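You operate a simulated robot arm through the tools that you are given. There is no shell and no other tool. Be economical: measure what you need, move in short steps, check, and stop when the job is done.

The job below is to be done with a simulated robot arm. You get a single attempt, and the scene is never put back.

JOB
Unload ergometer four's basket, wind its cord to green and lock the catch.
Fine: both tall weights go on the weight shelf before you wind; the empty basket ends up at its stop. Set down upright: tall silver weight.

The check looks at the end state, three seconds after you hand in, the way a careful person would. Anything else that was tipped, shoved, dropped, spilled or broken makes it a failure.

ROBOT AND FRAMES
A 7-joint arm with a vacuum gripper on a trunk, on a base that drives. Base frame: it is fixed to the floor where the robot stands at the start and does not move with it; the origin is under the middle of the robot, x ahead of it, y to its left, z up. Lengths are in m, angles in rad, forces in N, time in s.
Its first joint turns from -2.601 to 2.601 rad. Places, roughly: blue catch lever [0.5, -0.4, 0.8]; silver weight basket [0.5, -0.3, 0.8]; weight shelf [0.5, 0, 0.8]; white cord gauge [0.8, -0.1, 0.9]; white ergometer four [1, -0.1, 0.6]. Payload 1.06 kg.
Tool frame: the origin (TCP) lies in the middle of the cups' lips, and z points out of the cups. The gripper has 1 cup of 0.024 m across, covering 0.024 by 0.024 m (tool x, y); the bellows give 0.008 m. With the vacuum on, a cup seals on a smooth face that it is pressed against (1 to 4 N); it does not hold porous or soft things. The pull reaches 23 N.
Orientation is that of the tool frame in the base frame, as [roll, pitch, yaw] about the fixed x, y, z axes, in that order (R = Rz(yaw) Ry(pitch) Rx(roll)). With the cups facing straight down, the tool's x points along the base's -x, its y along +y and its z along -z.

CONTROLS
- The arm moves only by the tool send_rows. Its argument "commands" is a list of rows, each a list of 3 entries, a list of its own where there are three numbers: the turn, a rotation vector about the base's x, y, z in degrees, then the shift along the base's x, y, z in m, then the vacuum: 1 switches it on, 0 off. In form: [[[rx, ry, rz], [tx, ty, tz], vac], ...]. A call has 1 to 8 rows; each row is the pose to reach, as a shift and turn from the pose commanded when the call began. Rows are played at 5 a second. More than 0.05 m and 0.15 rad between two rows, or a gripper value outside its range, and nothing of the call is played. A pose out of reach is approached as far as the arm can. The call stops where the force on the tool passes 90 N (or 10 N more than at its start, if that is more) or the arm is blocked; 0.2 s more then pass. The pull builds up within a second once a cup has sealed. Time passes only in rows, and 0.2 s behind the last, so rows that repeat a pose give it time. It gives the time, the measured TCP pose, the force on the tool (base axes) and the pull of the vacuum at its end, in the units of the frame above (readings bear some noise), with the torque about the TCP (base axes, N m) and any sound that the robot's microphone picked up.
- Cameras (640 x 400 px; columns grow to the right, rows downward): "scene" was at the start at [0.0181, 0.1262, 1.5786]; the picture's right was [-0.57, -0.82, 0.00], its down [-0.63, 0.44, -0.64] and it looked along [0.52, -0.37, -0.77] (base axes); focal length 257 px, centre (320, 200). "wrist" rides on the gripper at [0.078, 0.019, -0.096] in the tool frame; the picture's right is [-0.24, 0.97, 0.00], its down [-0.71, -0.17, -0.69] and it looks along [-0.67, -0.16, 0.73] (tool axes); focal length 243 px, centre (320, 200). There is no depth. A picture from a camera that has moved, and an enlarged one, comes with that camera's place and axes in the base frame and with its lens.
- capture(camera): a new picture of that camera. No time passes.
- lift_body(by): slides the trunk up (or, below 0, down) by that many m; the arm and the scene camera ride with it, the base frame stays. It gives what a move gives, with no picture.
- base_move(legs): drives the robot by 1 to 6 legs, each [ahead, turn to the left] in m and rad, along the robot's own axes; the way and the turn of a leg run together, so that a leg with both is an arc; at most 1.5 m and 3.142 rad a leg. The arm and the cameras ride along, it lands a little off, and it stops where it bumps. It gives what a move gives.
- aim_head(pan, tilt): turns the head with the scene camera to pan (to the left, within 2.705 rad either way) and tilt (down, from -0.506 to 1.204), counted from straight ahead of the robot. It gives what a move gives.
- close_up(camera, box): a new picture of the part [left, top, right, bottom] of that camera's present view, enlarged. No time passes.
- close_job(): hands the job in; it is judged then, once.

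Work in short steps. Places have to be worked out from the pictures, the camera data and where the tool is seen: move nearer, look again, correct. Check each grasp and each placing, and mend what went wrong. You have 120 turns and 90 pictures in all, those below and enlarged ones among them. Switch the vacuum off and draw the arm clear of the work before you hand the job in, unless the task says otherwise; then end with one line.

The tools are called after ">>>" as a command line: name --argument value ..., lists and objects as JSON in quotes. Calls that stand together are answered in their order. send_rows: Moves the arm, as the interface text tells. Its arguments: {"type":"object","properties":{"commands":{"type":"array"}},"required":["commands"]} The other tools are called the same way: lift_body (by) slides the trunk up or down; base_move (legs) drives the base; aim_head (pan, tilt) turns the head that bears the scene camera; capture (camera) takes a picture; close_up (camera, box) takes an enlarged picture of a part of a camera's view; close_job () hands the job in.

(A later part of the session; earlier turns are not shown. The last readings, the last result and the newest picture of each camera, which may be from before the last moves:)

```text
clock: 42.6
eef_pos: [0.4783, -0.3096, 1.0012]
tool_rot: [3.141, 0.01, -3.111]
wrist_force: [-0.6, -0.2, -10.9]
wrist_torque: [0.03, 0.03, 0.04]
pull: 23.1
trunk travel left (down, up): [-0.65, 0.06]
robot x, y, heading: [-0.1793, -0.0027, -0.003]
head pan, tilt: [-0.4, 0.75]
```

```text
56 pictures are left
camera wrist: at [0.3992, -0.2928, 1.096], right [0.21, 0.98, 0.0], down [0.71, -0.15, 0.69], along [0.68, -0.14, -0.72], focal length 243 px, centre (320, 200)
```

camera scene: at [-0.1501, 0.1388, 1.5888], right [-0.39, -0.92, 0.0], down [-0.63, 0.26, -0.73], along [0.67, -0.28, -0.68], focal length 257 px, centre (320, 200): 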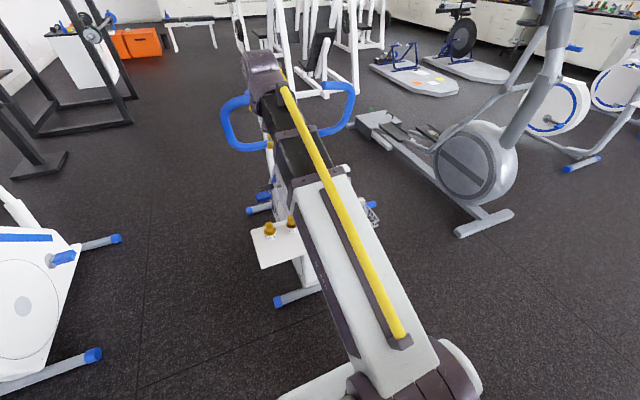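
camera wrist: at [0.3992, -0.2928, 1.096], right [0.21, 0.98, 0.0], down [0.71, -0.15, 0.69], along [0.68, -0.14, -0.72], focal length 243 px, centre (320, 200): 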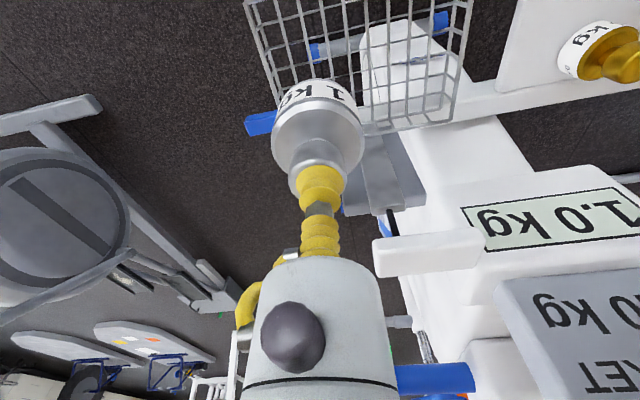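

Display now 1.0 kg. I carry B to (0.447,-0.057).

>>> send_rows --commands '[[[0, 0, 0], [-0.006, 0.025, 0], 1], [[0, 0, 0], [-0.013, 0.06, 0], 1], [[0, 0, 0], [-0.02, 0.1, 0], 1], [[0, 0, 0], [-0.027, 0.14, 0], 1], [[0, 0, 0], [-0.031, 0.18, 0], 1], [[0, 0, 0], [-0.031, 0.22, 0], 1], [[0, 0, 0], [-0.031, 0.252, 0], 1], [[0, 0, 0], [-0.031, 0.252, 0], 1]]'

>>> send_rows --commands '[[[0, 0, 0], [0, 0, -0.02], 1], [[0, 0, 0], [0, 0, -0.05], 1], [[0, 0, 0], [0, 0, -0.08], 1], [[0, 0, 0], [0, 0, -0.1], 1], [[0, 0, 0], [0, 0, -0.1], 1]]'

>>> capture --camera "wrist"

```text
clock: 44.4
eef_pos: [0.4489, -0.0564, 1.0005]
tool_rot: [3.141, 0.01, -3.111]
wrist_force: [-0.1, -0.9, -9.0]
wrist_torque: [-0.01, 0.04, 0.02]
pull: 23.1
trunk travel left (down, up): [-0.65, 0.06]
robot x, y, heading: [-0.1803, 0.0024, 0.002]
head pan, tilt: [-0.4, 0.75]
```

```text
clock: 45.6
eef_pos: [0.4477, -0.0574, 0.9008]
tool_rot: [3.141, 0.01, -3.111]
wrist_force: [0.2, 0.7, -10.0]
wrist_torque: [0.03, -0.02, 0.0]
pull: 22.5
trunk travel left (down, up): [-0.65, 0.06]
robot x, y, heading: [-0.181, 0.0, 0.001]
head pan, tilt: [-0.4, 0.75]
```

```text
55 pictures are left
camera wrist: at [0.3679, -0.041, 0.9962], right [0.2, 0.98, 0.0], down [0.71, -0.15, 0.69], along [0.68, -0.14, -0.72], focal length 243 px, centre (320, 200)
```

wrist: 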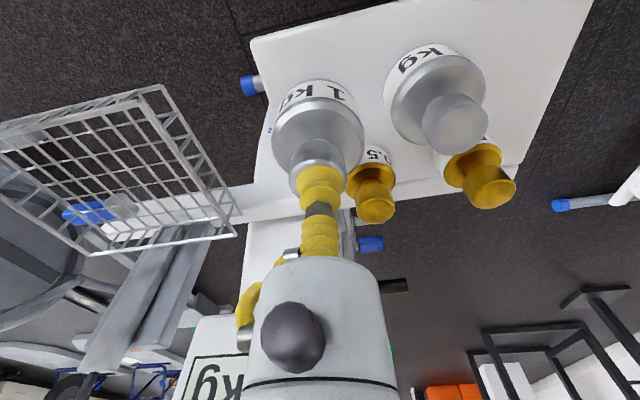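

Spacing looks fine. Lower to just above the contact height found for A.

>>> send_rows --commands '[[[0, 0, 0], [0, 0, -0.01], 1], [[0, 0, 0], [0, 0, -0.02], 1], [[0, 0, 0], [0, 0, -0.027], 1], [[0, 0, 0], [0, 0, -0.03], 1], [[0, 0, 0], [0, 0, -0.03], 1]]'

>>> send_rows --commands '[[[0, 0, 0], [0, 0, -0.001], 1], [[0, 0, 0], [0, 0, -0.001], 1]]'

```text
clock: 46.8
eef_pos: [0.4493, -0.0568, 0.8716]
tool_rot: [-3.141, 0.014, -3.11]
wrist_force: [5.1, 1.4, 7.0]
wrist_torque: [-0.04, 0.07, 0.02]
pull: 23.3
trunk travel left (down, up): [-0.65, 0.06]
robot x, y, heading: [-0.1799, 0.0004, 0.003]
head pan, tilt: [-0.4, 0.75]
```

```text
clock: 47.4
eef_pos: [0.4472, -0.0554, 0.8702]
tool_rot: [3.14, 0.012, -3.112]
wrist_force: [8.3, 0.1, 15.1]
wrist_torque: [-0.05, 0.02, 0.05]
pull: 23.1
trunk travel left (down, up): [-0.65, 0.06]
robot x, y, heading: [-0.1818, -0.0009, -0.001]
head pan, tilt: [-0.4, 0.75]
```

On the shelf. Release with the press eased by 1 mm, wait, then rise.

>>> send_rows --commands '[[[0, 0, 0], [0, 0, 0.001], 0], [[0, 0, 0], [0, 0, 0.0015], 0], [[0, 0, 0], [0, 0, 0.0015], 0], [[0, 0, 0], [0, 0, 0.0015], 0], [[0, 0, 0], [0, 0, 0.004], 0], [[0, 0, 0], [0, 0, 0.01], 0], [[0, 0, 0], [0, 0, 0.03], 0], [[0, 0, 0], [0, 0, 0.07], 0]]'

>>> capture --camera "wrist"

>>> close_up --camera "scene" --box '[220, 100, 400, 250]'

```text
clock: 49.2
eef_pos: [0.4465, -0.0572, 0.9413]
tool_rot: [-3.141, 0.014, -3.111]
wrist_force: [0.9, 0.4, -0.5]
wrist_torque: [0.0, 0.03, -0.02]
pull: 0.1
trunk travel left (down, up): [-0.65, 0.06]
robot x, y, heading: [-0.1805, 0.0003, 0.001]
head pan, tilt: [-0.4, 0.75]
```

```text
54 pictures are left
camera wrist: at [0.3671, -0.0407, 1.0364], right [0.2, 0.98, 0.0], down [0.7, -0.15, 0.69], along [0.68, -0.14, -0.72], focal length 243 px, centre (320, 200)
```

wrist: 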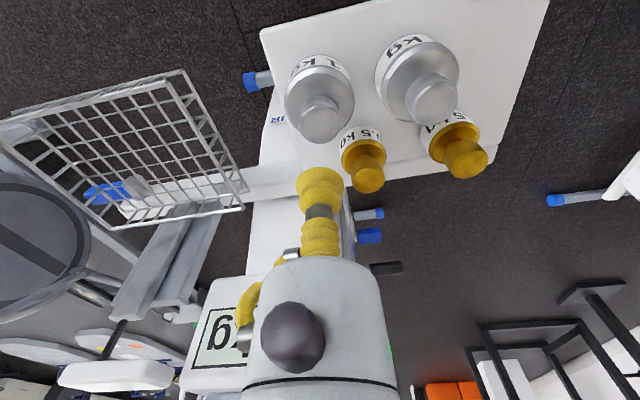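

```text
2.67 times, centred on (310, 175) of scene
camera zoom: at [-0.1501, 0.1379, 1.5889], right [-0.39, -0.92, 0.0], down [-0.63, 0.27, -0.73], along [0.67, -0.28, -0.68], focal length 686 px, centre (347, 267)
```

zoom: 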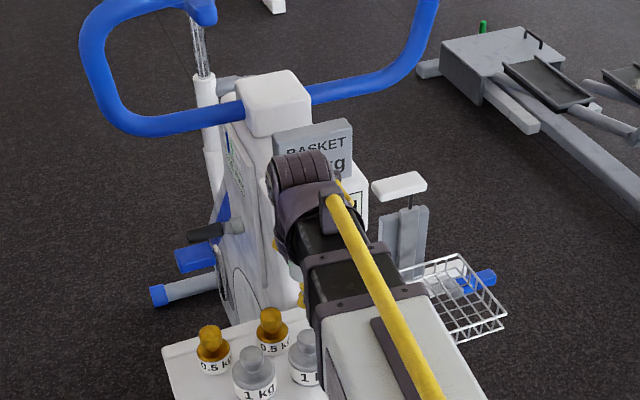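

Both silver weights stand upright on the shelf. Next is the crank on the left side; I look left to see whether there is room to drive there.

>>> send_rows --commands '[[[0, 0, 0], [0, 0, 0.04], 0], [[0, 0, 0], [0, 0, 0.08], 0], [[0, 0, 0], [0, 0, 0.12], 0]]'

>>> aim_head --pan 0.6 --tilt 0.7

>>> capture --camera "scene"

```text
clock: 50.0
eef_pos: [0.4459, -0.0574, 1.06]
tool_rot: [3.141, 0.011, -3.11]
wrist_force: [0.3, 0.6, -0.7]
wrist_torque: [0.01, -0.02, -0.01]
pull: 0.0
trunk travel left (down, up): [-0.65, 0.06]
robot x, y, heading: [-0.1823, 0.0034, -0.001]
head pan, tilt: [-0.4, 0.75]
```

```text
clock: 51.3
eef_pos: [0.4461, -0.0549, 1.0601]
tool_rot: [-3.141, 0.013, -3.11]
wrist_force: [-0.9, -0.1, -0.2]
wrist_torque: [-0.02, 0.0, 0.01]
pull: 0.1
trunk travel left (down, up): [-0.65, 0.06]
robot x, y, heading: [-0.1815, 0.0019, 0.006]
head pan, tilt: [0.6, 0.7]
```

```text
52 pictures are left
camera scene: at [-0.1563, 0.2181, 1.5931], right [0.56, -0.83, 0.0], down [-0.53, -0.36, -0.76], along [0.63, 0.43, -0.64], focal length 257 px, centre (320, 200)
```

scene: 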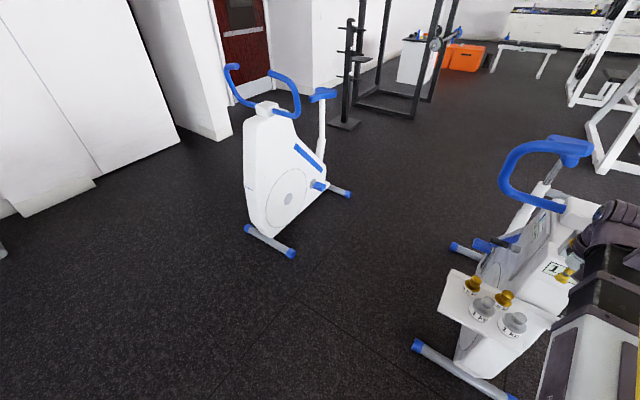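

The neighbour machine lies at x>0.73, y>1.1, so there is room. I drive to about (0.1,0.6) and turn to face the left side panel.

>>> base_move --legs '[[0, 1.134], [0.66, 0], [0, -1.63]]'

>>> aim_head --pan -0.15 --tilt 0.7

>>> capture --camera "scene"

>>> capture --camera "wrist"

```text
clock: 61.7
eef_pos: [0.6233, 0.2472, 1.06]
tool_rot: [-3.141, 0.013, 2.672]
wrist_force: [0.1, 0.1, 1.0]
wrist_torque: [-0.01, 0.02, 0.02]
pull: 0.1
trunk travel left (down, up): [-0.65, 0.06]
robot x, y, heading: [0.0983, 0.5983, -0.5]
head pan, tilt: [0.6, 0.7]
```

```text
clock: 62.8
eef_pos: [0.6232, 0.2473, 1.06]
tool_rot: [3.141, 0.011, 2.672]
wrist_force: [-0.4, 0.7, 0.1]
wrist_torque: [0.0, 0.01, 0.0]
pull: 0.1
trunk travel left (down, up): [-0.65, 0.06]
robot x, y, heading: [0.0981, 0.5949, -0.503]
head pan, tilt: [-0.15, 0.7]
```

```text
51 pictures are left
camera scene: at [0.2087, 0.7174, 1.5931], right [-0.6, -0.8, 0.0], down [-0.51, 0.39, -0.76], along [0.61, -0.46, -0.64], focal length 257 px, centre (320, 200)
```

scene: 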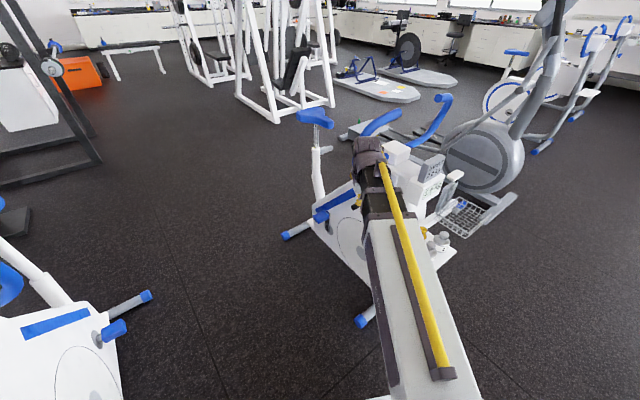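

```text
50 pictures are left
camera wrist: at [0.5615, 0.3001, 1.1555], right [0.65, 0.76, 0.0], down [0.55, -0.47, 0.69], along [0.53, -0.45, -0.72], focal length 243 px, centre (320, 200)
```

wrist: 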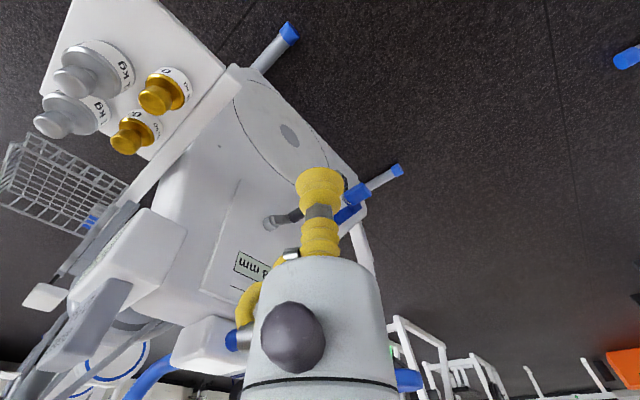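

I zoom the wrist view on the panel with crank and gauge.

>>> close_up --camera "wrist" --box '[180, 80, 400, 300]'

```text
1.82 times, centred on (290, 190) of wrist
camera zoom: at [0.5615, 0.3001, 1.1555], right [0.65, 0.76, 0.0], down [0.55, -0.47, 0.69], along [0.53, -0.45, -0.72], focal length 441 px, centre (374, 218)
```

zoom: 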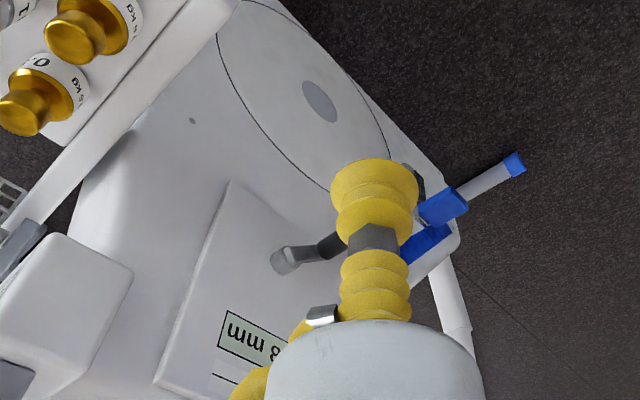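

The tool blocks the view; I swing the arm left about the robot axis and then look with the scene camera.

>>> send_rows --commands '[[[0, 0, 4.5], [0.026, 0.042, 0], 0], [[0, 0, 9], [0.048, 0.086, 0], 0], [[0, 0, 13.5], [0.067, 0.132, 0], 0], [[0, 0, 18], [0.082, 0.179, 0], 0], [[0, 0, 22.5], [0.094, 0.2274, 0], 0], [[0, 0, 27], [0.102, 0.2764, 0], 0], [[0, 0, 31.5], [0.1055, 0.3258, 0], 0], [[0, 0, 36], [0.1055, 0.3753, 0], 0]]'

>>> aim_head --pan -0.25 --tilt 0.7

>>> capture --camera "scene"

```text
clock: 64.6
eef_pos: [0.7302, 0.6233, 1.0602]
tool_rot: [-3.141, 0.012, -2.982]
wrist_force: [0.3, 1.0, 0.6]
wrist_torque: [-0.02, 0.0, -0.02]
pull: 0.1
trunk travel left (down, up): [-0.65, 0.06]
robot x, y, heading: [0.1027, 0.5968, -0.497]
head pan, tilt: [-0.15, 0.7]
```

```text
clock: 65.3
eef_pos: [0.7297, 0.6226, 1.0596]
tool_rot: [-3.141, 0.013, -2.982]
wrist_force: [0.4, 0.5, -0.5]
wrist_torque: [0.0, 0.04, -0.03]
pull: 0.1
trunk travel left (down, up): [-0.65, 0.06]
robot x, y, heading: [0.1003, 0.5999, -0.5]
head pan, tilt: [-0.25, 0.7]
```

```text
48 pictures are left
camera scene: at [0.2033, 0.7109, 1.5931], right [-0.68, -0.73, 0.0], down [-0.47, 0.44, -0.76], along [0.56, -0.52, -0.64], focal length 257 px, centre (320, 200)
```

scene: 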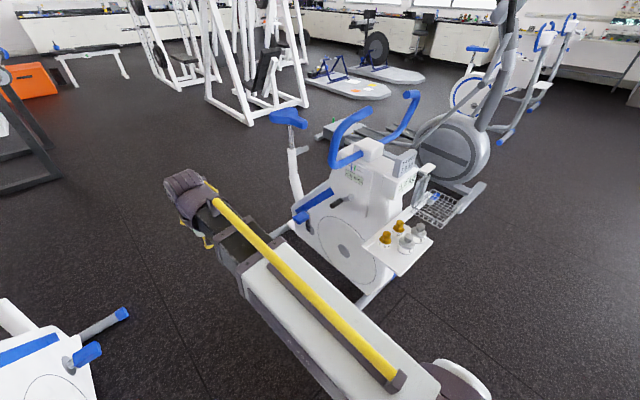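

Excellent view of the panel. I zoom.

>>> close_up --camera "scene" --box '[300, 140, 400, 220]'

>>> close_up --camera "scene" --box '[390, 150, 470, 250]'

```text
5.00 times, centred on (350, 180) of scene
camera zoom: at [0.2033, 0.7109, 1.5931], right [-0.68, -0.73, 0.0], down [-0.47, 0.44, -0.76], along [0.56, -0.52, -0.64], focal length 1287 px, centre (170, 300)
```

zoom: 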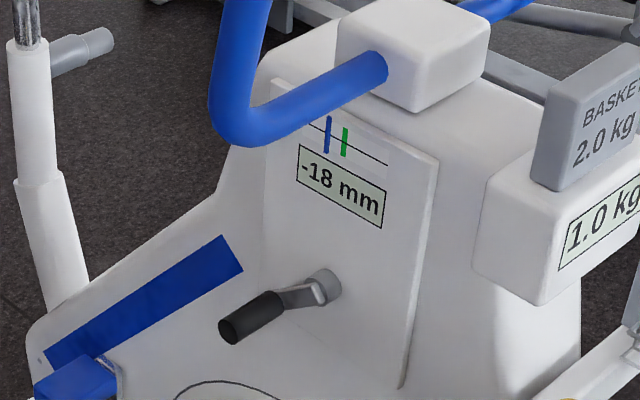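

```text
4.00 times, centred on (430, 200) of scene
camera zoom: at [0.2033, 0.7109, 1.5931], right [-0.68, -0.73, 0.0], down [-0.47, 0.44, -0.76], along [0.56, -0.52, -0.64], focal length 1030 px, centre (-120, 200)
```

zoom: 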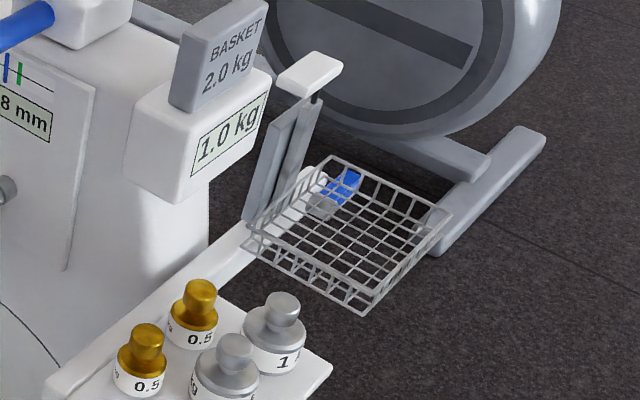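

Gauge reads −18 mm; pointer must reach the green mark. The crank handle end is at about (0.846,0.03,0.773), hub (0.813,−0.05,0.795). I swing the arm a bit right and drive to about (0.42,0.72) for a better approach with the tool pointing along −y.

>>> send_rows --commands '[[[0, 0, -4], [0, -0.0445, 0], 0], [[0, 0, -8], [-0.003, -0.088, 0], 0], [[0, 0, -12], [-0.009, -0.131, 0], 0], [[0, 0, -16], [-0.018, -0.175, 0], 0], [[0, 0, -20], [-0.0295, -0.217, 0], 0]]'

>>> base_move --legs '[[0, 0.85], [0.34, 0], [0, -1.2]]'

>>> capture --camera "wrist"

```text
clock: 66.5
eef_pos: [0.7008, 0.4043, 1.059]
tool_rot: [3.141, 0.013, 2.952]
wrist_force: [0.4, 0.1, -0.1]
wrist_torque: [0.02, -0.02, -0.01]
pull: 0.0
trunk travel left (down, up): [-0.65, 0.06]
robot x, y, heading: [0.0988, 0.596, -0.497]
head pan, tilt: [-0.25, 0.7]
```

```text
clock: 73.9
eef_pos: [0.9157, 0.3308, 1.0596]
tool_rot: [3.14, 0.012, 2.604]
wrist_force: [-0.4, 0.2, -0.7]
wrist_torque: [0.02, -0.02, 0.03]
pull: 0.0
trunk travel left (down, up): [-0.65, 0.06]
robot x, y, heading: [0.4172, 0.715, -0.852]
head pan, tilt: [-0.25, 0.7]
```

```text
45 pictures are left
camera wrist: at [0.858, 0.3868, 1.1547], right [0.7, 0.71, 0.0], down [0.51, -0.51, 0.69], along [0.5, -0.48, -0.72], focal length 243 px, centre (320, 200)
```

wrist: 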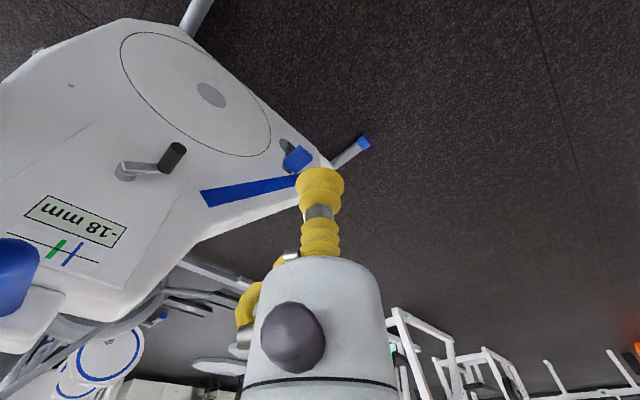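

Clear view. I now turn the tool about base x toward −y in small steps while lowering, staying at y≥0.27 clear of the handlebar.

>>> send_rows --commands '[[[-8, 0, 0], [-0.005, 0, -0.02], 0], [[-16, 0, 0], [-0.01, 0, -0.045], 0], [[-24, 0, 0], [-0.015, 0, -0.07], 0], [[-32, 0, 0], [-0.02, 0, -0.095], 0], [[-40, 0, 0], [-0.025, 0, -0.12], 0], [[-48, 0, 0], [-0.03, 0, -0.145], 0], [[-56, 0, 0], [-0.035, 0, -0.17], 0], [[-64, 0, 0], [-0.04, 0, -0.195], 0]]'

>>> capture --camera "scene"

```text
clock: 75.7
eef_pos: [0.8768, 0.3289, 0.8648]
tool_rot: [-2.082, 0.485, 2.9]
wrist_force: [-0.4, 0.6, -0.2]
wrist_torque: [0.02, 0.06, -0.02]
pull: 0.0
trunk travel left (down, up): [-0.65, 0.06]
robot x, y, heading: [0.4175, 0.7146, -0.849]
head pan, tilt: [-0.25, 0.7]
```

```text
44 pictures are left
camera scene: at [0.5535, 0.7874, 1.5932], right [-0.89, -0.46, 0.0], down [-0.29, 0.57, -0.76], along [0.35, -0.68, -0.64], focal length 257 px, centre (320, 200)
```

scene: 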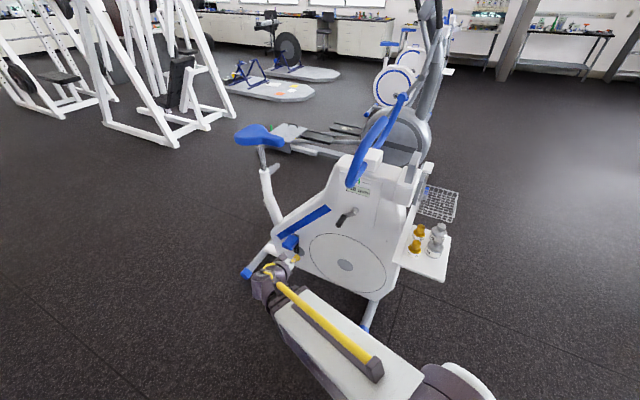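

Working well. Finish the turn (−26° more) and lower to about crank height, then look with both cameras.

>>> send_rows --commands '[[[-7, 0, 0], [-0.005, 0, -0.015], 0], [[-14, 0, 0], [-0.01, 0, -0.03], 0], [[-21, 0, 0], [-0.015, 0, -0.05], 0], [[-26, 0, 0], [-0.02, -0.01, -0.07], 0], [[-26, 0, 0], [-0.025, -0.04, -0.08], 0], [[-26, 0, 0], [-0.03, -0.08, -0.09], 0]]'

>>> capture --camera "wrist"

>>> close_up --camera "scene" --box '[230, 150, 450, 300]'

```text
clock: 77.1
eef_pos: [0.8457, 0.25, 0.7749]
tool_rot: [-1.562, 0.535, -3.127]
wrist_force: [0.1, -0.2, -1.2]
wrist_torque: [0.02, -0.04, -0.01]
pull: 0.1
trunk travel left (down, up): [-0.65, 0.06]
robot x, y, heading: [0.4166, 0.718, -0.847]
head pan, tilt: [-0.25, 0.7]
```

```text
43 pictures are left
camera wrist: at [0.7874, 0.345, 0.7183], right [0.7, 0.0, -0.71], down [0.51, 0.69, 0.51], along [0.5, -0.72, 0.48], focal length 243 px, centre (320, 200)
```

wrist: 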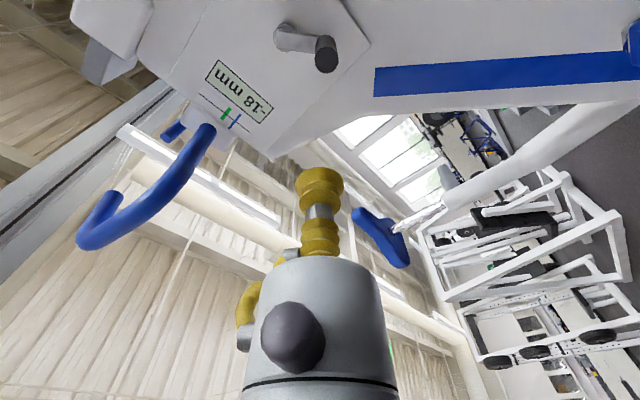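

```text
2.67 times, centred on (340, 225) of scene
camera zoom: at [0.5534, 0.7874, 1.5931], right [-0.89, -0.46, 0.0], down [-0.29, 0.57, -0.76], along [0.35, -0.68, -0.64], focal length 686 px, centre (267, 133)
```

zoom: 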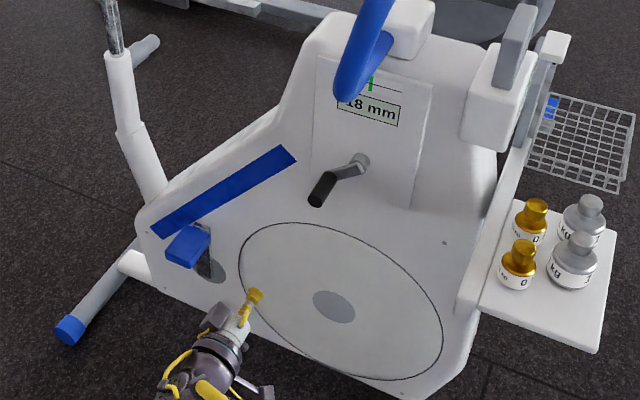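

Both cameras agree: handle end around (0.846,0.02,0.767), hub axis around (0.811,0.79). I move the cup in front of the handle end, then look.

>>> send_rows --commands '[[[0, 0, 0], [0, -0.045, 0], 0], [[0, 0, 0], [0, -0.09, -0.004], 0], [[0, 0, 0], [0, -0.135, -0.007], 0], [[0, 0, 0], [0, -0.17, -0.007], 0], [[0, 0, 0], [0, -0.17, -0.007], 0]]'

>>> capture --camera "wrist"

>>> close_up --camera "scene" --box '[290, 180, 400, 250]'

```text
clock: 78.3
eef_pos: [0.8456, 0.0801, 0.7666]
tool_rot: [-1.565, 0.538, -3.128]
wrist_force: [0.2, -0.2, 0.3]
wrist_torque: [-0.04, -0.01, -0.02]
pull: 0.2
trunk travel left (down, up): [-0.65, 0.06]
robot x, y, heading: [0.417, 0.7175, -0.85]
head pan, tilt: [-0.25, 0.7]
```

```text
41 pictures are left
camera wrist: at [0.7873, 0.1737, 0.7104], right [0.7, 0.0, -0.71], down [0.51, 0.69, 0.51], along [0.5, -0.72, 0.48], focal length 243 px, centre (320, 200)
```

wrist: 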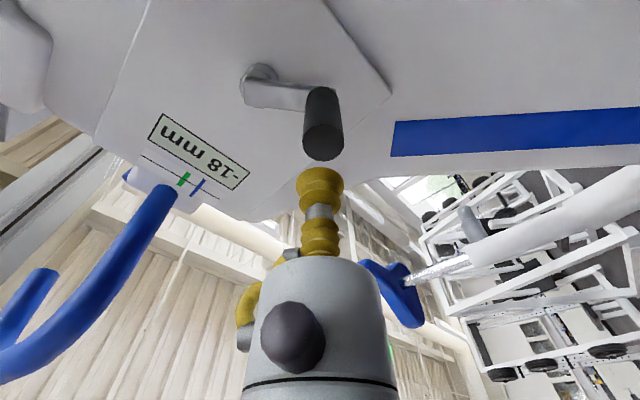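

```text
5.71 times, centred on (345, 215) of scene
camera zoom: at [0.5534, 0.7872, 1.5932], right [-0.89, -0.46, 0.0], down [-0.29, 0.57, -0.76], along [0.35, -0.68, -0.64], focal length 1471 px, centre (177, 114)
```

zoom: 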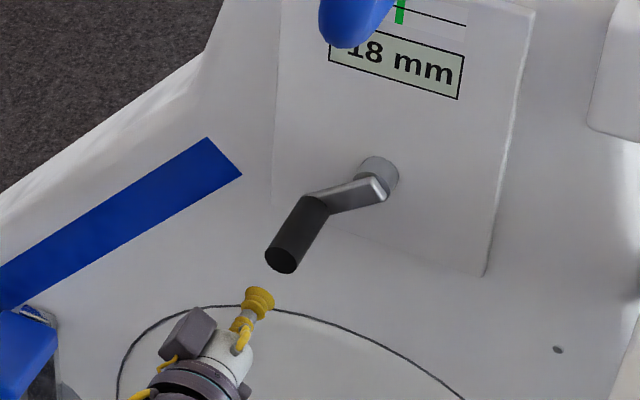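

Triangulation now gives the handle end at (0.850,0.030,0.767). I advance with the vacuum on, small shift in x.

>>> send_rows --commands '[[[0, 0, 0], [0.004, -0.02, 0], 1], [[0, 0, 0], [0.004, -0.038, 0], 1], [[0, 0, 0], [0.004, -0.043, 0], 1], [[0, 0, 0], [0.004, -0.043, 0], 1]]'

>>> close_up --camera "wrist" --box '[220, 40, 440, 220]'

```text
clock: 79.3
eef_pos: [0.85, 0.0387, 0.7677]
tool_rot: [-1.564, 0.537, -3.128]
wrist_force: [0.3, 21.0, -6.2]
wrist_torque: [0.0, -0.19, -0.03]
pull: 22.8
trunk travel left (down, up): [-0.65, 0.06]
robot x, y, heading: [0.4158, 0.7189, -0.842]
head pan, tilt: [-0.25, 0.7]
```

```text
2.22 times, centred on (330, 130) of wrist
camera zoom: at [0.792, 0.1327, 0.7112], right [0.7, 0.0, -0.71], down [0.51, 0.69, 0.51], along [0.5, -0.72, 0.48], focal length 539 px, centre (298, 356)
```

zoom: 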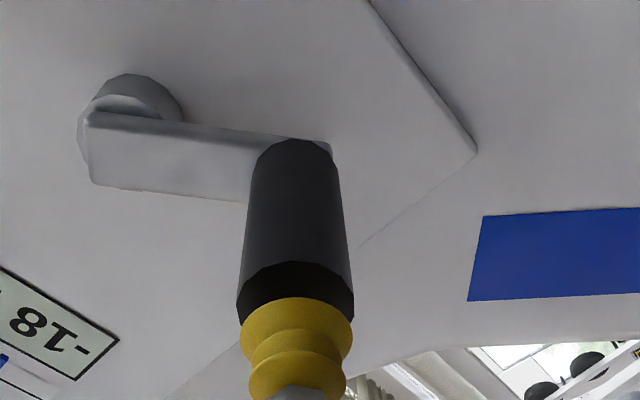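

Sealed on the handle end (pull 22.8). I ease the press by 3 mm and turn the crank about 30° one way (up), then check gauge and forces.

>>> send_rows --commands '[[[0, 0, 0], [0, 0.003, 0], 1], [[0, 0, 0], [0.0025, 0.003, 0.005], 1], [[0, 0, 0], [0.0048, 0.003, 0.0106], 1], [[0, 0, 0], [0.006, 0.003, 0.0164], 1], [[0, 0, 0], [0.0068, 0.003, 0.0222], 1], [[0, 0, 0], [0.0068, 0.003, 0.0222], 1]]'

>>> capture --camera "wrist"

```text
clock: 80.7
eef_pos: [0.8575, 0.0398, 0.7887]
tool_rot: [-1.565, 0.534, -3.126]
wrist_force: [4.4, 1.5, -6.3]
wrist_torque: [0.05, -0.09, 0.0]
pull: 22.7
trunk travel left (down, up): [-0.65, 0.06]
robot x, y, heading: [0.4133, 0.7166, -0.845]
head pan, tilt: [-0.25, 0.7]
```

```text
38 pictures are left
camera wrist: at [0.7999, 0.135, 0.7333], right [0.7, 0.0, -0.72], down [0.51, 0.69, 0.51], along [0.5, -0.72, 0.48], focal length 243 px, centre (320, 200)
```

wrist: 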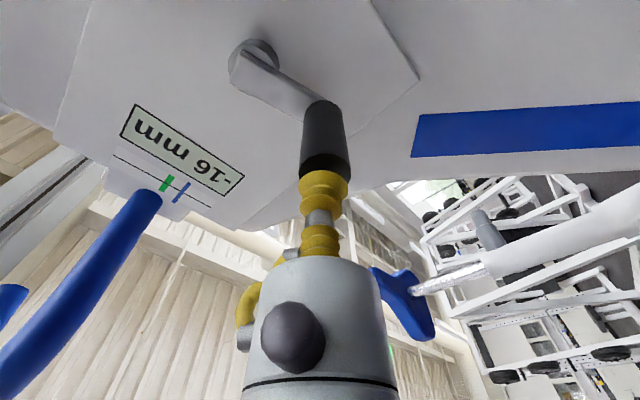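

The gauge moved to −16 mm with ~30°, so this is the right direction and about 270° in all are needed. Continue the arc to the top.

>>> send_rows --commands '[[[0, 0, 0], [-0.0012, 0, 0.0117], 1], [[0, 0, 0], [-0.0053, 0, 0.0227], 1], [[0, 0, 0], [-0.0121, 0, 0.0323], 1], [[0, 0, 0], [-0.0212, 0, 0.0398], 1], [[0, 0, 0], [-0.0318, 0, 0.0446], 1], [[0, 0, 0], [-0.0434, 0, 0.0466], 1], [[0, 0, 0], [-0.0434, 0, 0.0466], 1]]'

>>> capture --camera "wrist"

```text
clock: 82.3
eef_pos: [0.814, 0.0405, 0.8366]
tool_rot: [-1.565, 0.538, -3.127]
wrist_force: [-0.7, 0.7, 0.2]
wrist_torque: [0.0, -0.01, 0.02]
pull: 0.1
trunk travel left (down, up): [-0.65, 0.06]
robot x, y, heading: [0.4151, 0.7154, -0.847]
head pan, tilt: [-0.25, 0.7]
```

```text
37 pictures are left
camera wrist: at [0.7552, 0.1351, 0.7796], right [0.7, 0.0, -0.71], down [0.51, 0.69, 0.51], along [0.5, -0.72, 0.48], focal length 243 px, centre (320, 200)
```

wrist: 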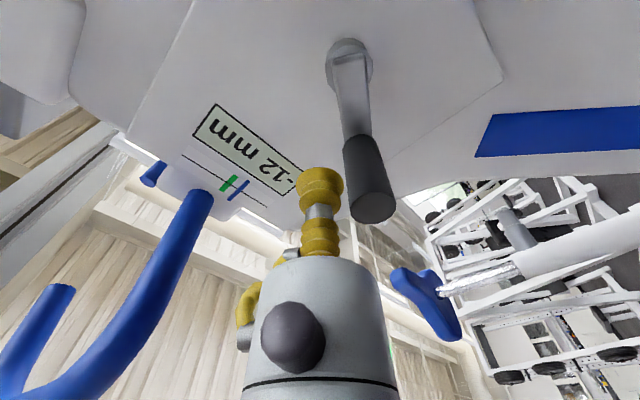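

The seal slipped off, yet the crank held at −12 mm. From three handle positions I fit the hub at (0.8166,0.794) with radius 0.043; the handle is now at (0.845,0.826). Back off, move in front of it, and look.

>>> send_rows --commands '[[[0, 0, 0], [0, 0.02, 0], 0], [[0, 0, 0], [0.01, 0.035, -0.004], 0], [[0, 0, 0], [0.031, 0.035, -0.0105], 0], [[0, 0, 0], [0.031, 0.035, -0.0105], 0]]'

>>> close_up --camera "wrist" --box '[220, 40, 440, 220]'

>>> close_up --camera "scene" --box '[290, 180, 400, 250]'

```text
clock: 83.3
eef_pos: [0.8435, 0.0757, 0.825]
tool_rot: [-1.565, 0.537, -3.126]
wrist_force: [0.1, 0.2, 0.2]
wrist_torque: [-0.02, -0.03, -0.03]
pull: 0.2
trunk travel left (down, up): [-0.65, 0.06]
robot x, y, heading: [0.4182, 0.7136, -0.843]
head pan, tilt: [-0.25, 0.7]
```

```text
2.22 times, centred on (330, 130) of wrist
camera zoom: at [0.7863, 0.1699, 0.7694], right [0.7, 0.0, -0.71], down [0.51, 0.69, 0.51], along [0.5, -0.72, 0.48], focal length 539 px, centre (298, 356)
```

zoom: 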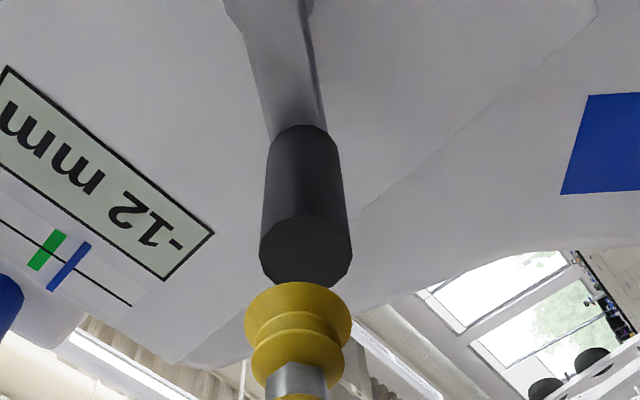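

```text
5.71 times, centred on (345, 215) of scene
camera zoom: at [0.5537, 0.7874, 1.5931], right [-0.89, -0.46, 0.0], down [-0.29, 0.57, -0.76], along [0.35, -0.68, -0.64], focal length 1471 px, centre (177, 114)
```

zoom: 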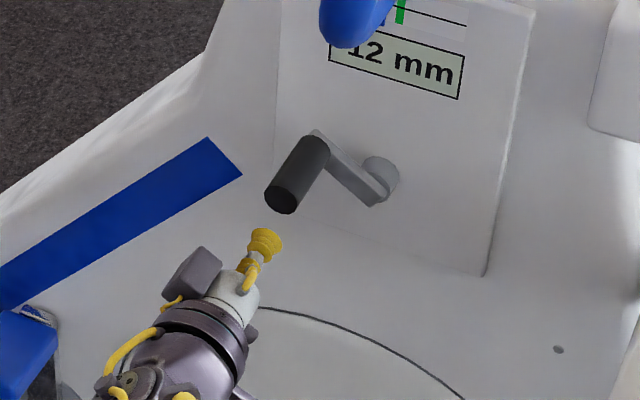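

Face centre ≈(0.848,0.039,0.827). I shift slightly and advance with vacuum on.

>>> send_rows --commands '[[[0, 0, 0], [0.004, -0.018, 0.002], 1], [[0, 0, 0], [0.004, -0.03, 0.002], 1], [[0, 0, 0], [0.004, -0.035, 0.002], 1], [[0, 0, 0], [0.004, -0.037, 0.002], 1], [[0, 0, 0], [0.004, -0.037, 0.002], 1]]'

>>> close_up --camera "wrist" --box '[220, 40, 440, 220]'

```text
clock: 84.5
eef_pos: [0.8484, 0.039, 0.8272]
tool_rot: [-1.565, 0.539, -3.128]
wrist_force: [-0.5, 19.7, -6.1]
wrist_torque: [-0.06, -0.18, 0.16]
pull: 22.7
trunk travel left (down, up): [-0.65, 0.06]
robot x, y, heading: [0.4172, 0.7135, -0.847]
head pan, tilt: [-0.25, 0.7]
```

```text
2.22 times, centred on (330, 130) of wrist
camera zoom: at [0.7908, 0.1339, 0.7716], right [0.7, 0.0, -0.71], down [0.51, 0.69, 0.51], along [0.5, -0.72, 0.48], focal length 539 px, centre (298, 356)
```

zoom: 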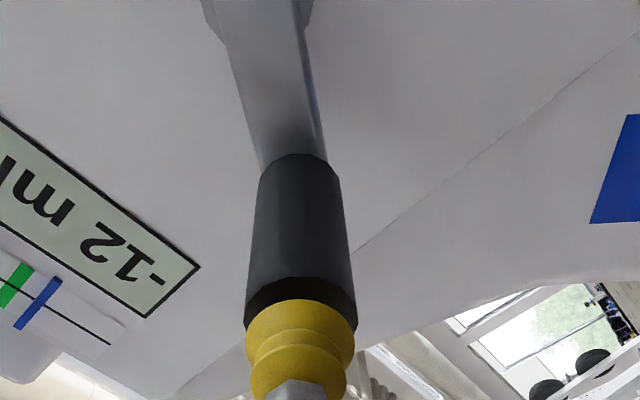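

Sealed again at (0.8484,0.827). I turn in smaller portions (30°) and check forces to correct the circle.

>>> send_rows --commands '[[[0, 0, 0], [0, 0.0025, 0], 1], [[0, 0, 0], [-0.003, 0.0025, 0.0028], 1], [[0, 0, 0], [-0.0061, 0.0025, 0.0054], 1], [[0, 0, 0], [-0.0096, 0.0025, 0.0077], 1], [[0, 0, 0], [-0.0131, 0.0025, 0.0098], 1], [[0, 0, 0], [-0.0168, 0.0025, 0.0115], 1], [[0, 0, 0], [-0.0207, 0.0025, 0.0128], 1]]'

```text
clock: 86.1
eef_pos: [0.8287, 0.0425, 0.8411]
tool_rot: [-1.563, 0.537, -3.127]
wrist_force: [13.2, -0.6, 11.4]
wrist_torque: [-0.03, -0.13, 0.15]
pull: 22.9
trunk travel left (down, up): [-0.65, 0.06]
robot x, y, heading: [0.4152, 0.7163, -0.849]
head pan, tilt: [-0.25, 0.7]
```

The handle pulls the cup outward (~15 N) — my radius is too small here. I move 4 mm outward and read again.

>>> send_rows --commands '[[[0, 0, 0], [0.0006, 0, 0.0019], 1], [[0, 0, 0], [0.0012, 0, 0.0038], 1], [[0, 0, 0], [0.0012, 0, 0.0038], 1]]'

>>> capture --camera "wrist"

```text
clock: 86.9
eef_pos: [0.8286, 0.0413, 0.8435]
tool_rot: [-1.563, 0.539, -3.13]
wrist_force: [2.4, 3.5, 0.4]
wrist_torque: [-0.08, -0.04, 0.2]
pull: 23.2
trunk travel left (down, up): [-0.65, 0.06]
robot x, y, heading: [0.415, 0.7144, -0.847]
head pan, tilt: [-0.25, 0.7]
```

```text
33 pictures are left
camera wrist: at [0.7703, 0.1358, 0.7878], right [0.7, 0.0, -0.71], down [0.51, 0.69, 0.51], along [0.5, -0.72, 0.48], focal length 243 px, centre (320, 200)
```

wrist: 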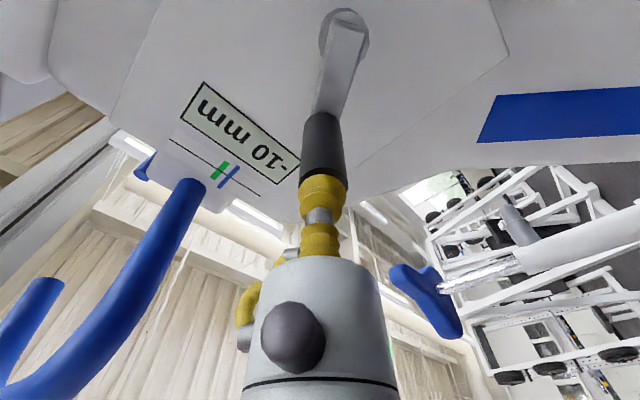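

Force nearly zero, gauge −10. Refit: hub (0.807,0.796), radius 0.0525. Next 30°.

>>> send_rows --commands '[[[0, 0, 0], [-0.0036, 0, 0.0018], 1], [[0, 0, 0], [-0.008, 0, 0.0032], 1], [[0, 0, 0], [-0.0125, 0, 0.0042], 1], [[0, 0, 0], [-0.017, 0, 0.0048], 1], [[0, 0, 0], [-0.0216, 0, 0.005], 1], [[0, 0, 0], [-0.0262, 0, 0.0048], 1], [[0, 0, 0], [-0.0262, 0, 0.0048], 1]]'

```text
clock: 88.5
eef_pos: [0.803, 0.0423, 0.8497]
tool_rot: [-1.562, 0.538, -3.128]
wrist_force: [5.3, 8.5, 11.2]
wrist_torque: [-0.06, -0.19, 0.09]
pull: 22.7
trunk travel left (down, up): [-0.65, 0.06]
robot x, y, heading: [0.418, 0.7148, -0.853]
head pan, tilt: [-0.25, 0.7]
```

Again an outward pull of 11 N; I give 3 mm upward and then check.

>>> send_rows --commands '[[[0, 0, 0], [0, 0, 0.0015], 1], [[0, 0, 0], [0, 0, 0.003], 1], [[0, 0, 0], [0, 0, 0.003], 1]]'

>>> close_up --camera "wrist" --box '[150, 0, 450, 230]'

```text
clock: 89.3
eef_pos: [0.8023, 0.0409, 0.8497]
tool_rot: [-1.568, 0.54, -3.132]
wrist_force: [-3.7, 12.3, -15.8]
wrist_torque: [-0.28, 0.16, 0.1]
pull: 23.2
trunk travel left (down, up): [-0.65, 0.06]
robot x, y, heading: [0.4171, 0.7199, -0.843]
head pan, tilt: [-0.25, 0.7]
```

```text
1.74 times, centred on (300, 115) of wrist
camera zoom: at [0.7447, 0.1354, 0.7941], right [0.7, 0.0, -0.71], down [0.51, 0.69, 0.51], along [0.5, -0.72, 0.48], focal length 422 px, centre (355, 348)
```

zoom: 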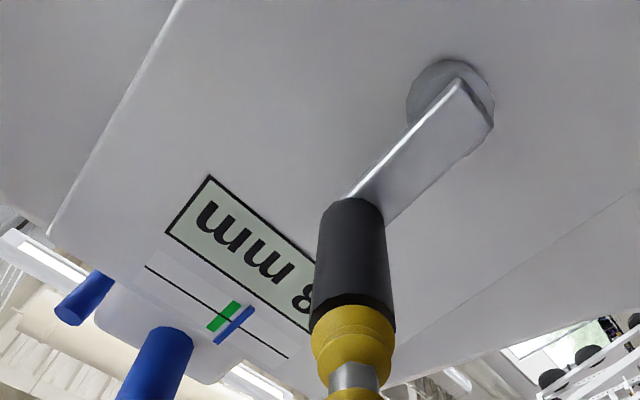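

That was slightly too much (stiff contact), so the handle is at about (0.8025,0.849), gauge −8. All points now fit hub (0.805,0.795), R 0.0538. I continue to 128°.

>>> send_rows --commands '[[[0, 0, 0], [-0.001, 0.001, -0.0013], 1], [[0, 0, 0], [-0.0068, 0.001, -0.0025], 1], [[0, 0, 0], [-0.0132, 0.001, -0.004], 1], [[0, 0, 0], [-0.0194, 0.001, -0.0064], 1], [[0, 0, 0], [-0.0252, 0.001, -0.0094], 1], [[0, 0, 0], [-0.0306, 0.001, -0.0131], 1], [[0, 0, 0], [-0.0306, 0.001, -0.0131], 1]]'

>>> close_up --camera "wrist" --box '[150, 0, 450, 230]'

```text
clock: 90.9
eef_pos: [0.7723, 0.0425, 0.8382]
tool_rot: [-1.561, 0.538, -3.126]
wrist_force: [-0.6, 5.6, 6.9]
wrist_torque: [-0.13, -0.17, 0.05]
pull: 22.8
trunk travel left (down, up): [-0.65, 0.06]
robot x, y, heading: [0.4131, 0.7163, -0.851]
head pan, tilt: [-0.25, 0.7]
```

```text
1.74 times, centred on (300, 115) of wrist
camera zoom: at [0.7144, 0.137, 0.783], right [0.7, 0.0, -0.71], down [0.51, 0.69, 0.51], along [0.5, -0.72, 0.48], focal length 422 px, centre (355, 348)
```

zoom: 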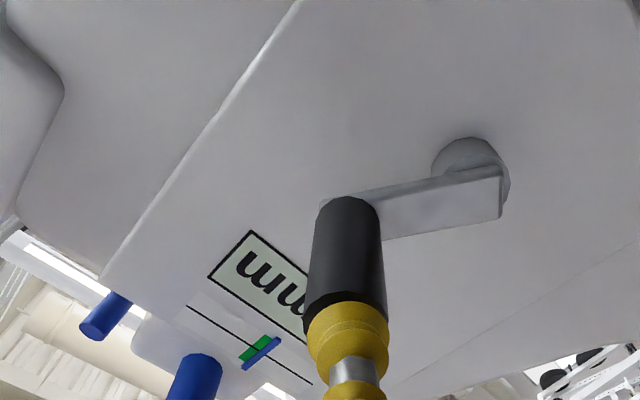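

Forces are fine. I check the display value with the scene camera.

>>> close_up --camera "scene" --box '[310, 160, 410, 240]'

```text
5.00 times, centred on (360, 200) of scene
camera zoom: at [0.5534, 0.7888, 1.5931], right [-0.89, -0.46, 0.0], down [-0.29, 0.57, -0.77], along [0.35, -0.68, -0.64], focal length 1287 px, centre (120, 200)
```

zoom: 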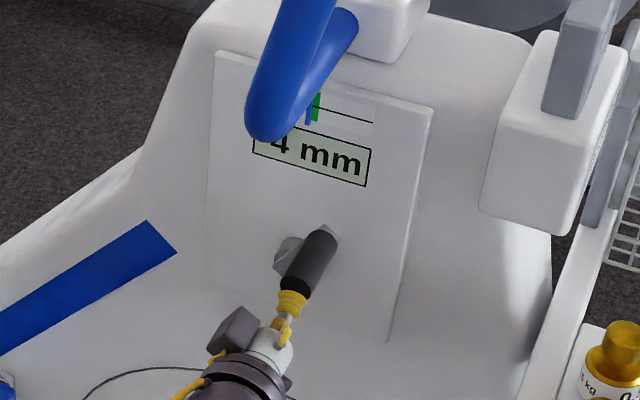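

Now −4 mm (about 11.4°/mm). Turn about 27° further, to 155°, and read.

>>> send_rows --commands '[[[0, 0, 0], [-0.0028, 0, -0.0016], 1], [[0, 0, 0], [-0.0054, 0, -0.0039], 1], [[0, 0, 0], [-0.0098, 0, -0.0088], 1], [[0, 0, 0], [-0.0136, 0, -0.0143], 1], [[0, 0, 0], [-0.0163, 0, -0.0194], 1], [[0, 0, 0], [-0.0163, 0, -0.0194], 1]]'

>>> close_up --camera "scene" --box '[320, 170, 400, 230]'

```text
clock: 92.3
eef_pos: [0.7544, 0.0415, 0.8192]
tool_rot: [-1.561, 0.54, -3.129]
wrist_force: [-3.8, 3.7, 5.7]
wrist_torque: [-0.13, -0.19, 0.01]
pull: 23.1
trunk travel left (down, up): [-0.65, 0.06]
robot x, y, heading: [0.4154, 0.7171, -0.852]
head pan, tilt: [-0.25, 0.7]
```

```text
6.67 times, centred on (360, 200) of scene
camera zoom: at [0.5531, 0.7886, 1.5932], right [-0.89, -0.46, 0.0], down [-0.29, 0.57, -0.77], along [0.35, -0.68, -0.64], focal length 1716 px, centre (53, 200)
```

zoom: 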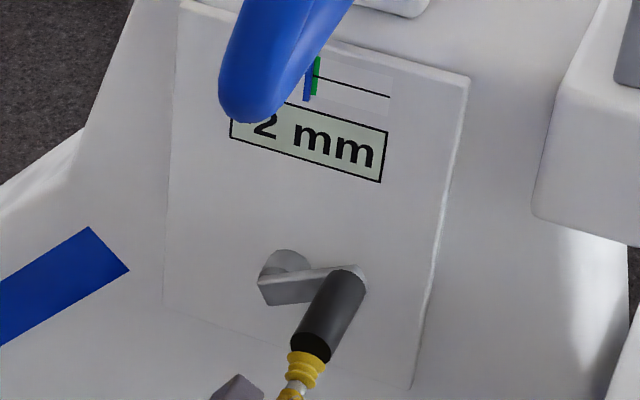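

−2 mm. Turn about 22° further.

>>> send_rows --commands '[[[0, 0, 0], [-0.0024, 0, -0.0062], 1], [[0, 0, 0], [-0.0043, 0, -0.0135], 1], [[0, 0, 0], [-0.0051, 0, -0.0195], 1], [[0, 0, 0], [-0.0051, 0, -0.0195], 1]]'

>>> close_up --camera "scene" --box '[320, 170, 400, 230]'

>>> capture --camera "wrist"

```text
clock: 93.3
eef_pos: [0.7493, 0.0428, 0.8]
tool_rot: [-1.563, 0.539, -3.131]
wrist_force: [-9.2, 7.9, 4.6]
wrist_torque: [-0.12, -0.21, 0.0]
pull: 22.8
trunk travel left (down, up): [-0.65, 0.06]
robot x, y, heading: [0.4144, 0.7104, -0.851]
head pan, tilt: [-0.25, 0.7]
```

```text
6.67 times, centred on (360, 200) of scene
camera zoom: at [0.5526, 0.7889, 1.5931], right [-0.89, -0.46, 0.0], down [-0.29, 0.57, -0.77], along [0.35, -0.68, -0.64], focal length 1716 px, centre (53, 200)
```

zoom: 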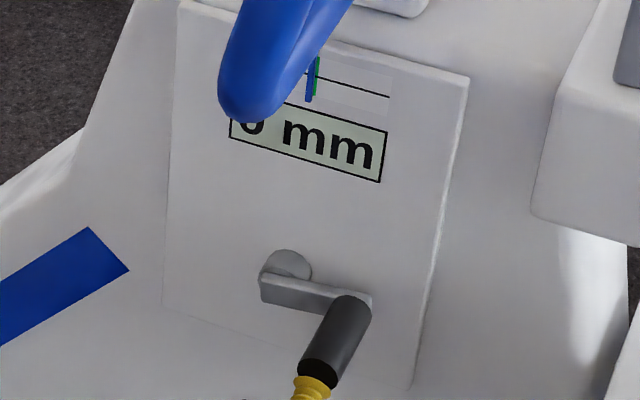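

```text
27 pictures are left
camera wrist: at [0.6921, 0.1369, 0.7441], right [0.7, 0.0, -0.71], down [0.51, 0.69, 0.51], along [0.5, -0.72, 0.48], focal length 243 px, centre (320, 200)
```

wrist: 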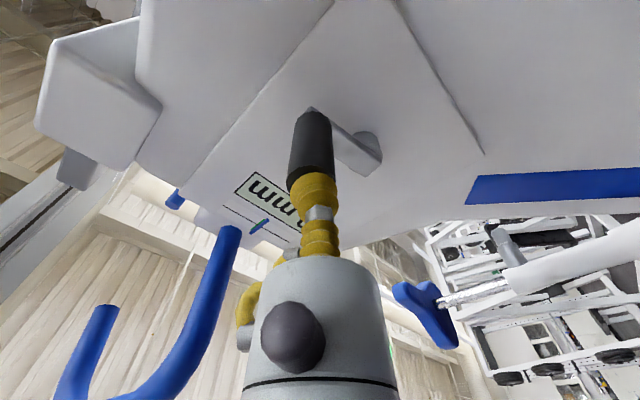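

Reads about 0 mm. I zoom on the gauge to see the blue pointer against the green mark.

>>> close_up --camera "wrist" --box '[210, 165, 310, 255]'

```text
4.44 times, centred on (260, 210) of wrist
camera zoom: at [0.6921, 0.1369, 0.7441], right [0.7, 0.0, -0.71], down [0.51, 0.69, 0.51], along [0.5, -0.72, 0.48], focal length 1078 px, centre (587, 156)
```

zoom: 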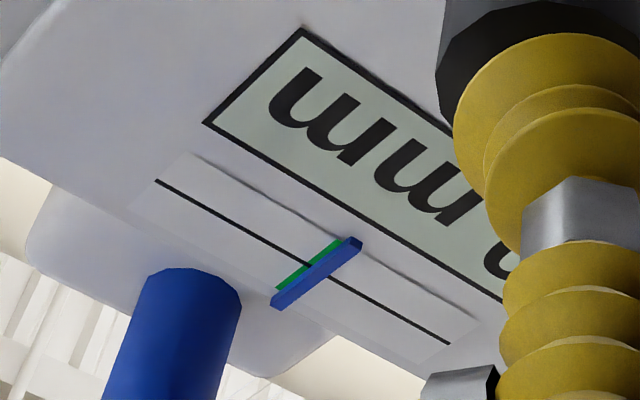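

The pointer sits on green with display 0 mm. I release the vacuum and back off along +y, then recheck.

>>> send_rows --commands '[[[0, 0, 0], [0, 0, 0], 0], [[0, 0, 0], [0, 0, 0], 0], [[0, 0, 0], [0, 0.004, 0], 0], [[0, 0, 0], [0, 0.02, 0], 0], [[0, 0, 0], [0, 0.06, 0], 0], [[0, 0, 0], [0, 0.11, 0], 0], [[0, 0, 0], [0, 0.16, 0], 0], [[0, 0, 0], [0, 0.21, 0], 0]]'

>>> capture --camera "wrist"

```text
clock: 95.1
eef_pos: [0.7515, 0.2511, 0.8021]
tool_rot: [-1.564, 0.538, -3.126]
wrist_force: [0.7, -0.4, 0.1]
wrist_torque: [0.02, -0.01, 0.0]
pull: 0.1
trunk travel left (down, up): [-0.65, 0.06]
robot x, y, heading: [0.4158, 0.7152, -0.846]
head pan, tilt: [-0.25, 0.7]
```

```text
25 pictures are left
camera wrist: at [0.6926, 0.3458, 0.7454], right [0.7, 0.0, -0.71], down [0.51, 0.69, 0.51], along [0.5, -0.72, 0.48], focal length 243 px, centre (320, 200)
```

wrist: 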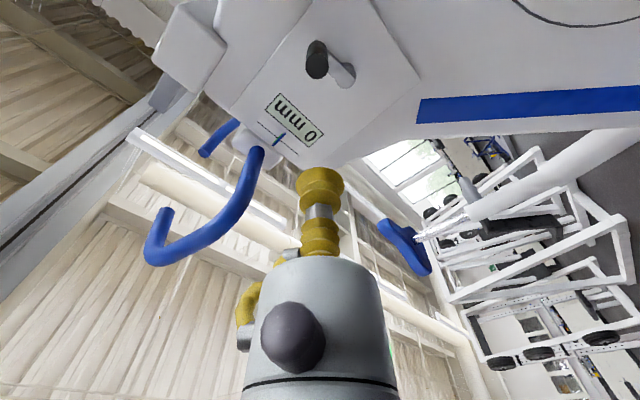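

0 mm confirmed with the handle released. Now turn the tool back down while rising, clear of the handlebar.

>>> send_rows --commands '[[[8, 0, 0], [0.01, 0.02, 0.01], 0], [[16, 0, 0], [0.03, 0.04, 0.025], 0], [[24, 0, 0], [0.05, 0.06, 0.05], 0], [[32, 0, 0], [0.07, 0.08, 0.075], 0], [[40, 0, 0], [0.09, 0.09, 0.1], 0], [[48, 0, 0], [0.11, 0.09, 0.13], 0], [[56, 0, 0], [0.13, 0.09, 0.16], 0], [[64, 0, 0], [0.15, 0.085, 0.19], 0]]'

>>> send_rows --commands '[[[8, 0, 0], [0.005, 0, 0.02], 0], [[16, 0, 0], [0.01, 0, 0.04], 0], [[24, 0, 0], [0.013, 0, 0.06], 0], [[25.6, 0, 0], [0.013, 0, 0.068], 0]]'

```text
clock: 96.9
eef_pos: [0.9009, 0.3382, 0.991]
tool_rot: [-2.748, 0.236, 2.654]
wrist_force: [-0.6, 0.8, -0.7]
wrist_torque: [0.01, 0.06, 0.01]
pull: 0.1
out of reach, approached as far as the arm can: row 2, 3, 4, 5, 6
trunk travel left (down, up): [-0.65, 0.06]
robot x, y, heading: [0.4183, 0.7161, -0.85]
head pan, tilt: [-0.25, 0.7]
```

```text
clock: 97.9
eef_pos: [0.9133, 0.338, 1.0578]
tool_rot: [-3.137, 0.014, 2.604]
wrist_force: [1.3, -0.1, -0.3]
wrist_torque: [0.0, -0.01, -0.02]
pull: 0.0
trunk travel left (down, up): [-0.65, 0.06]
robot x, y, heading: [0.4156, 0.7159, -0.848]
head pan, tilt: [-0.25, 0.7]
```

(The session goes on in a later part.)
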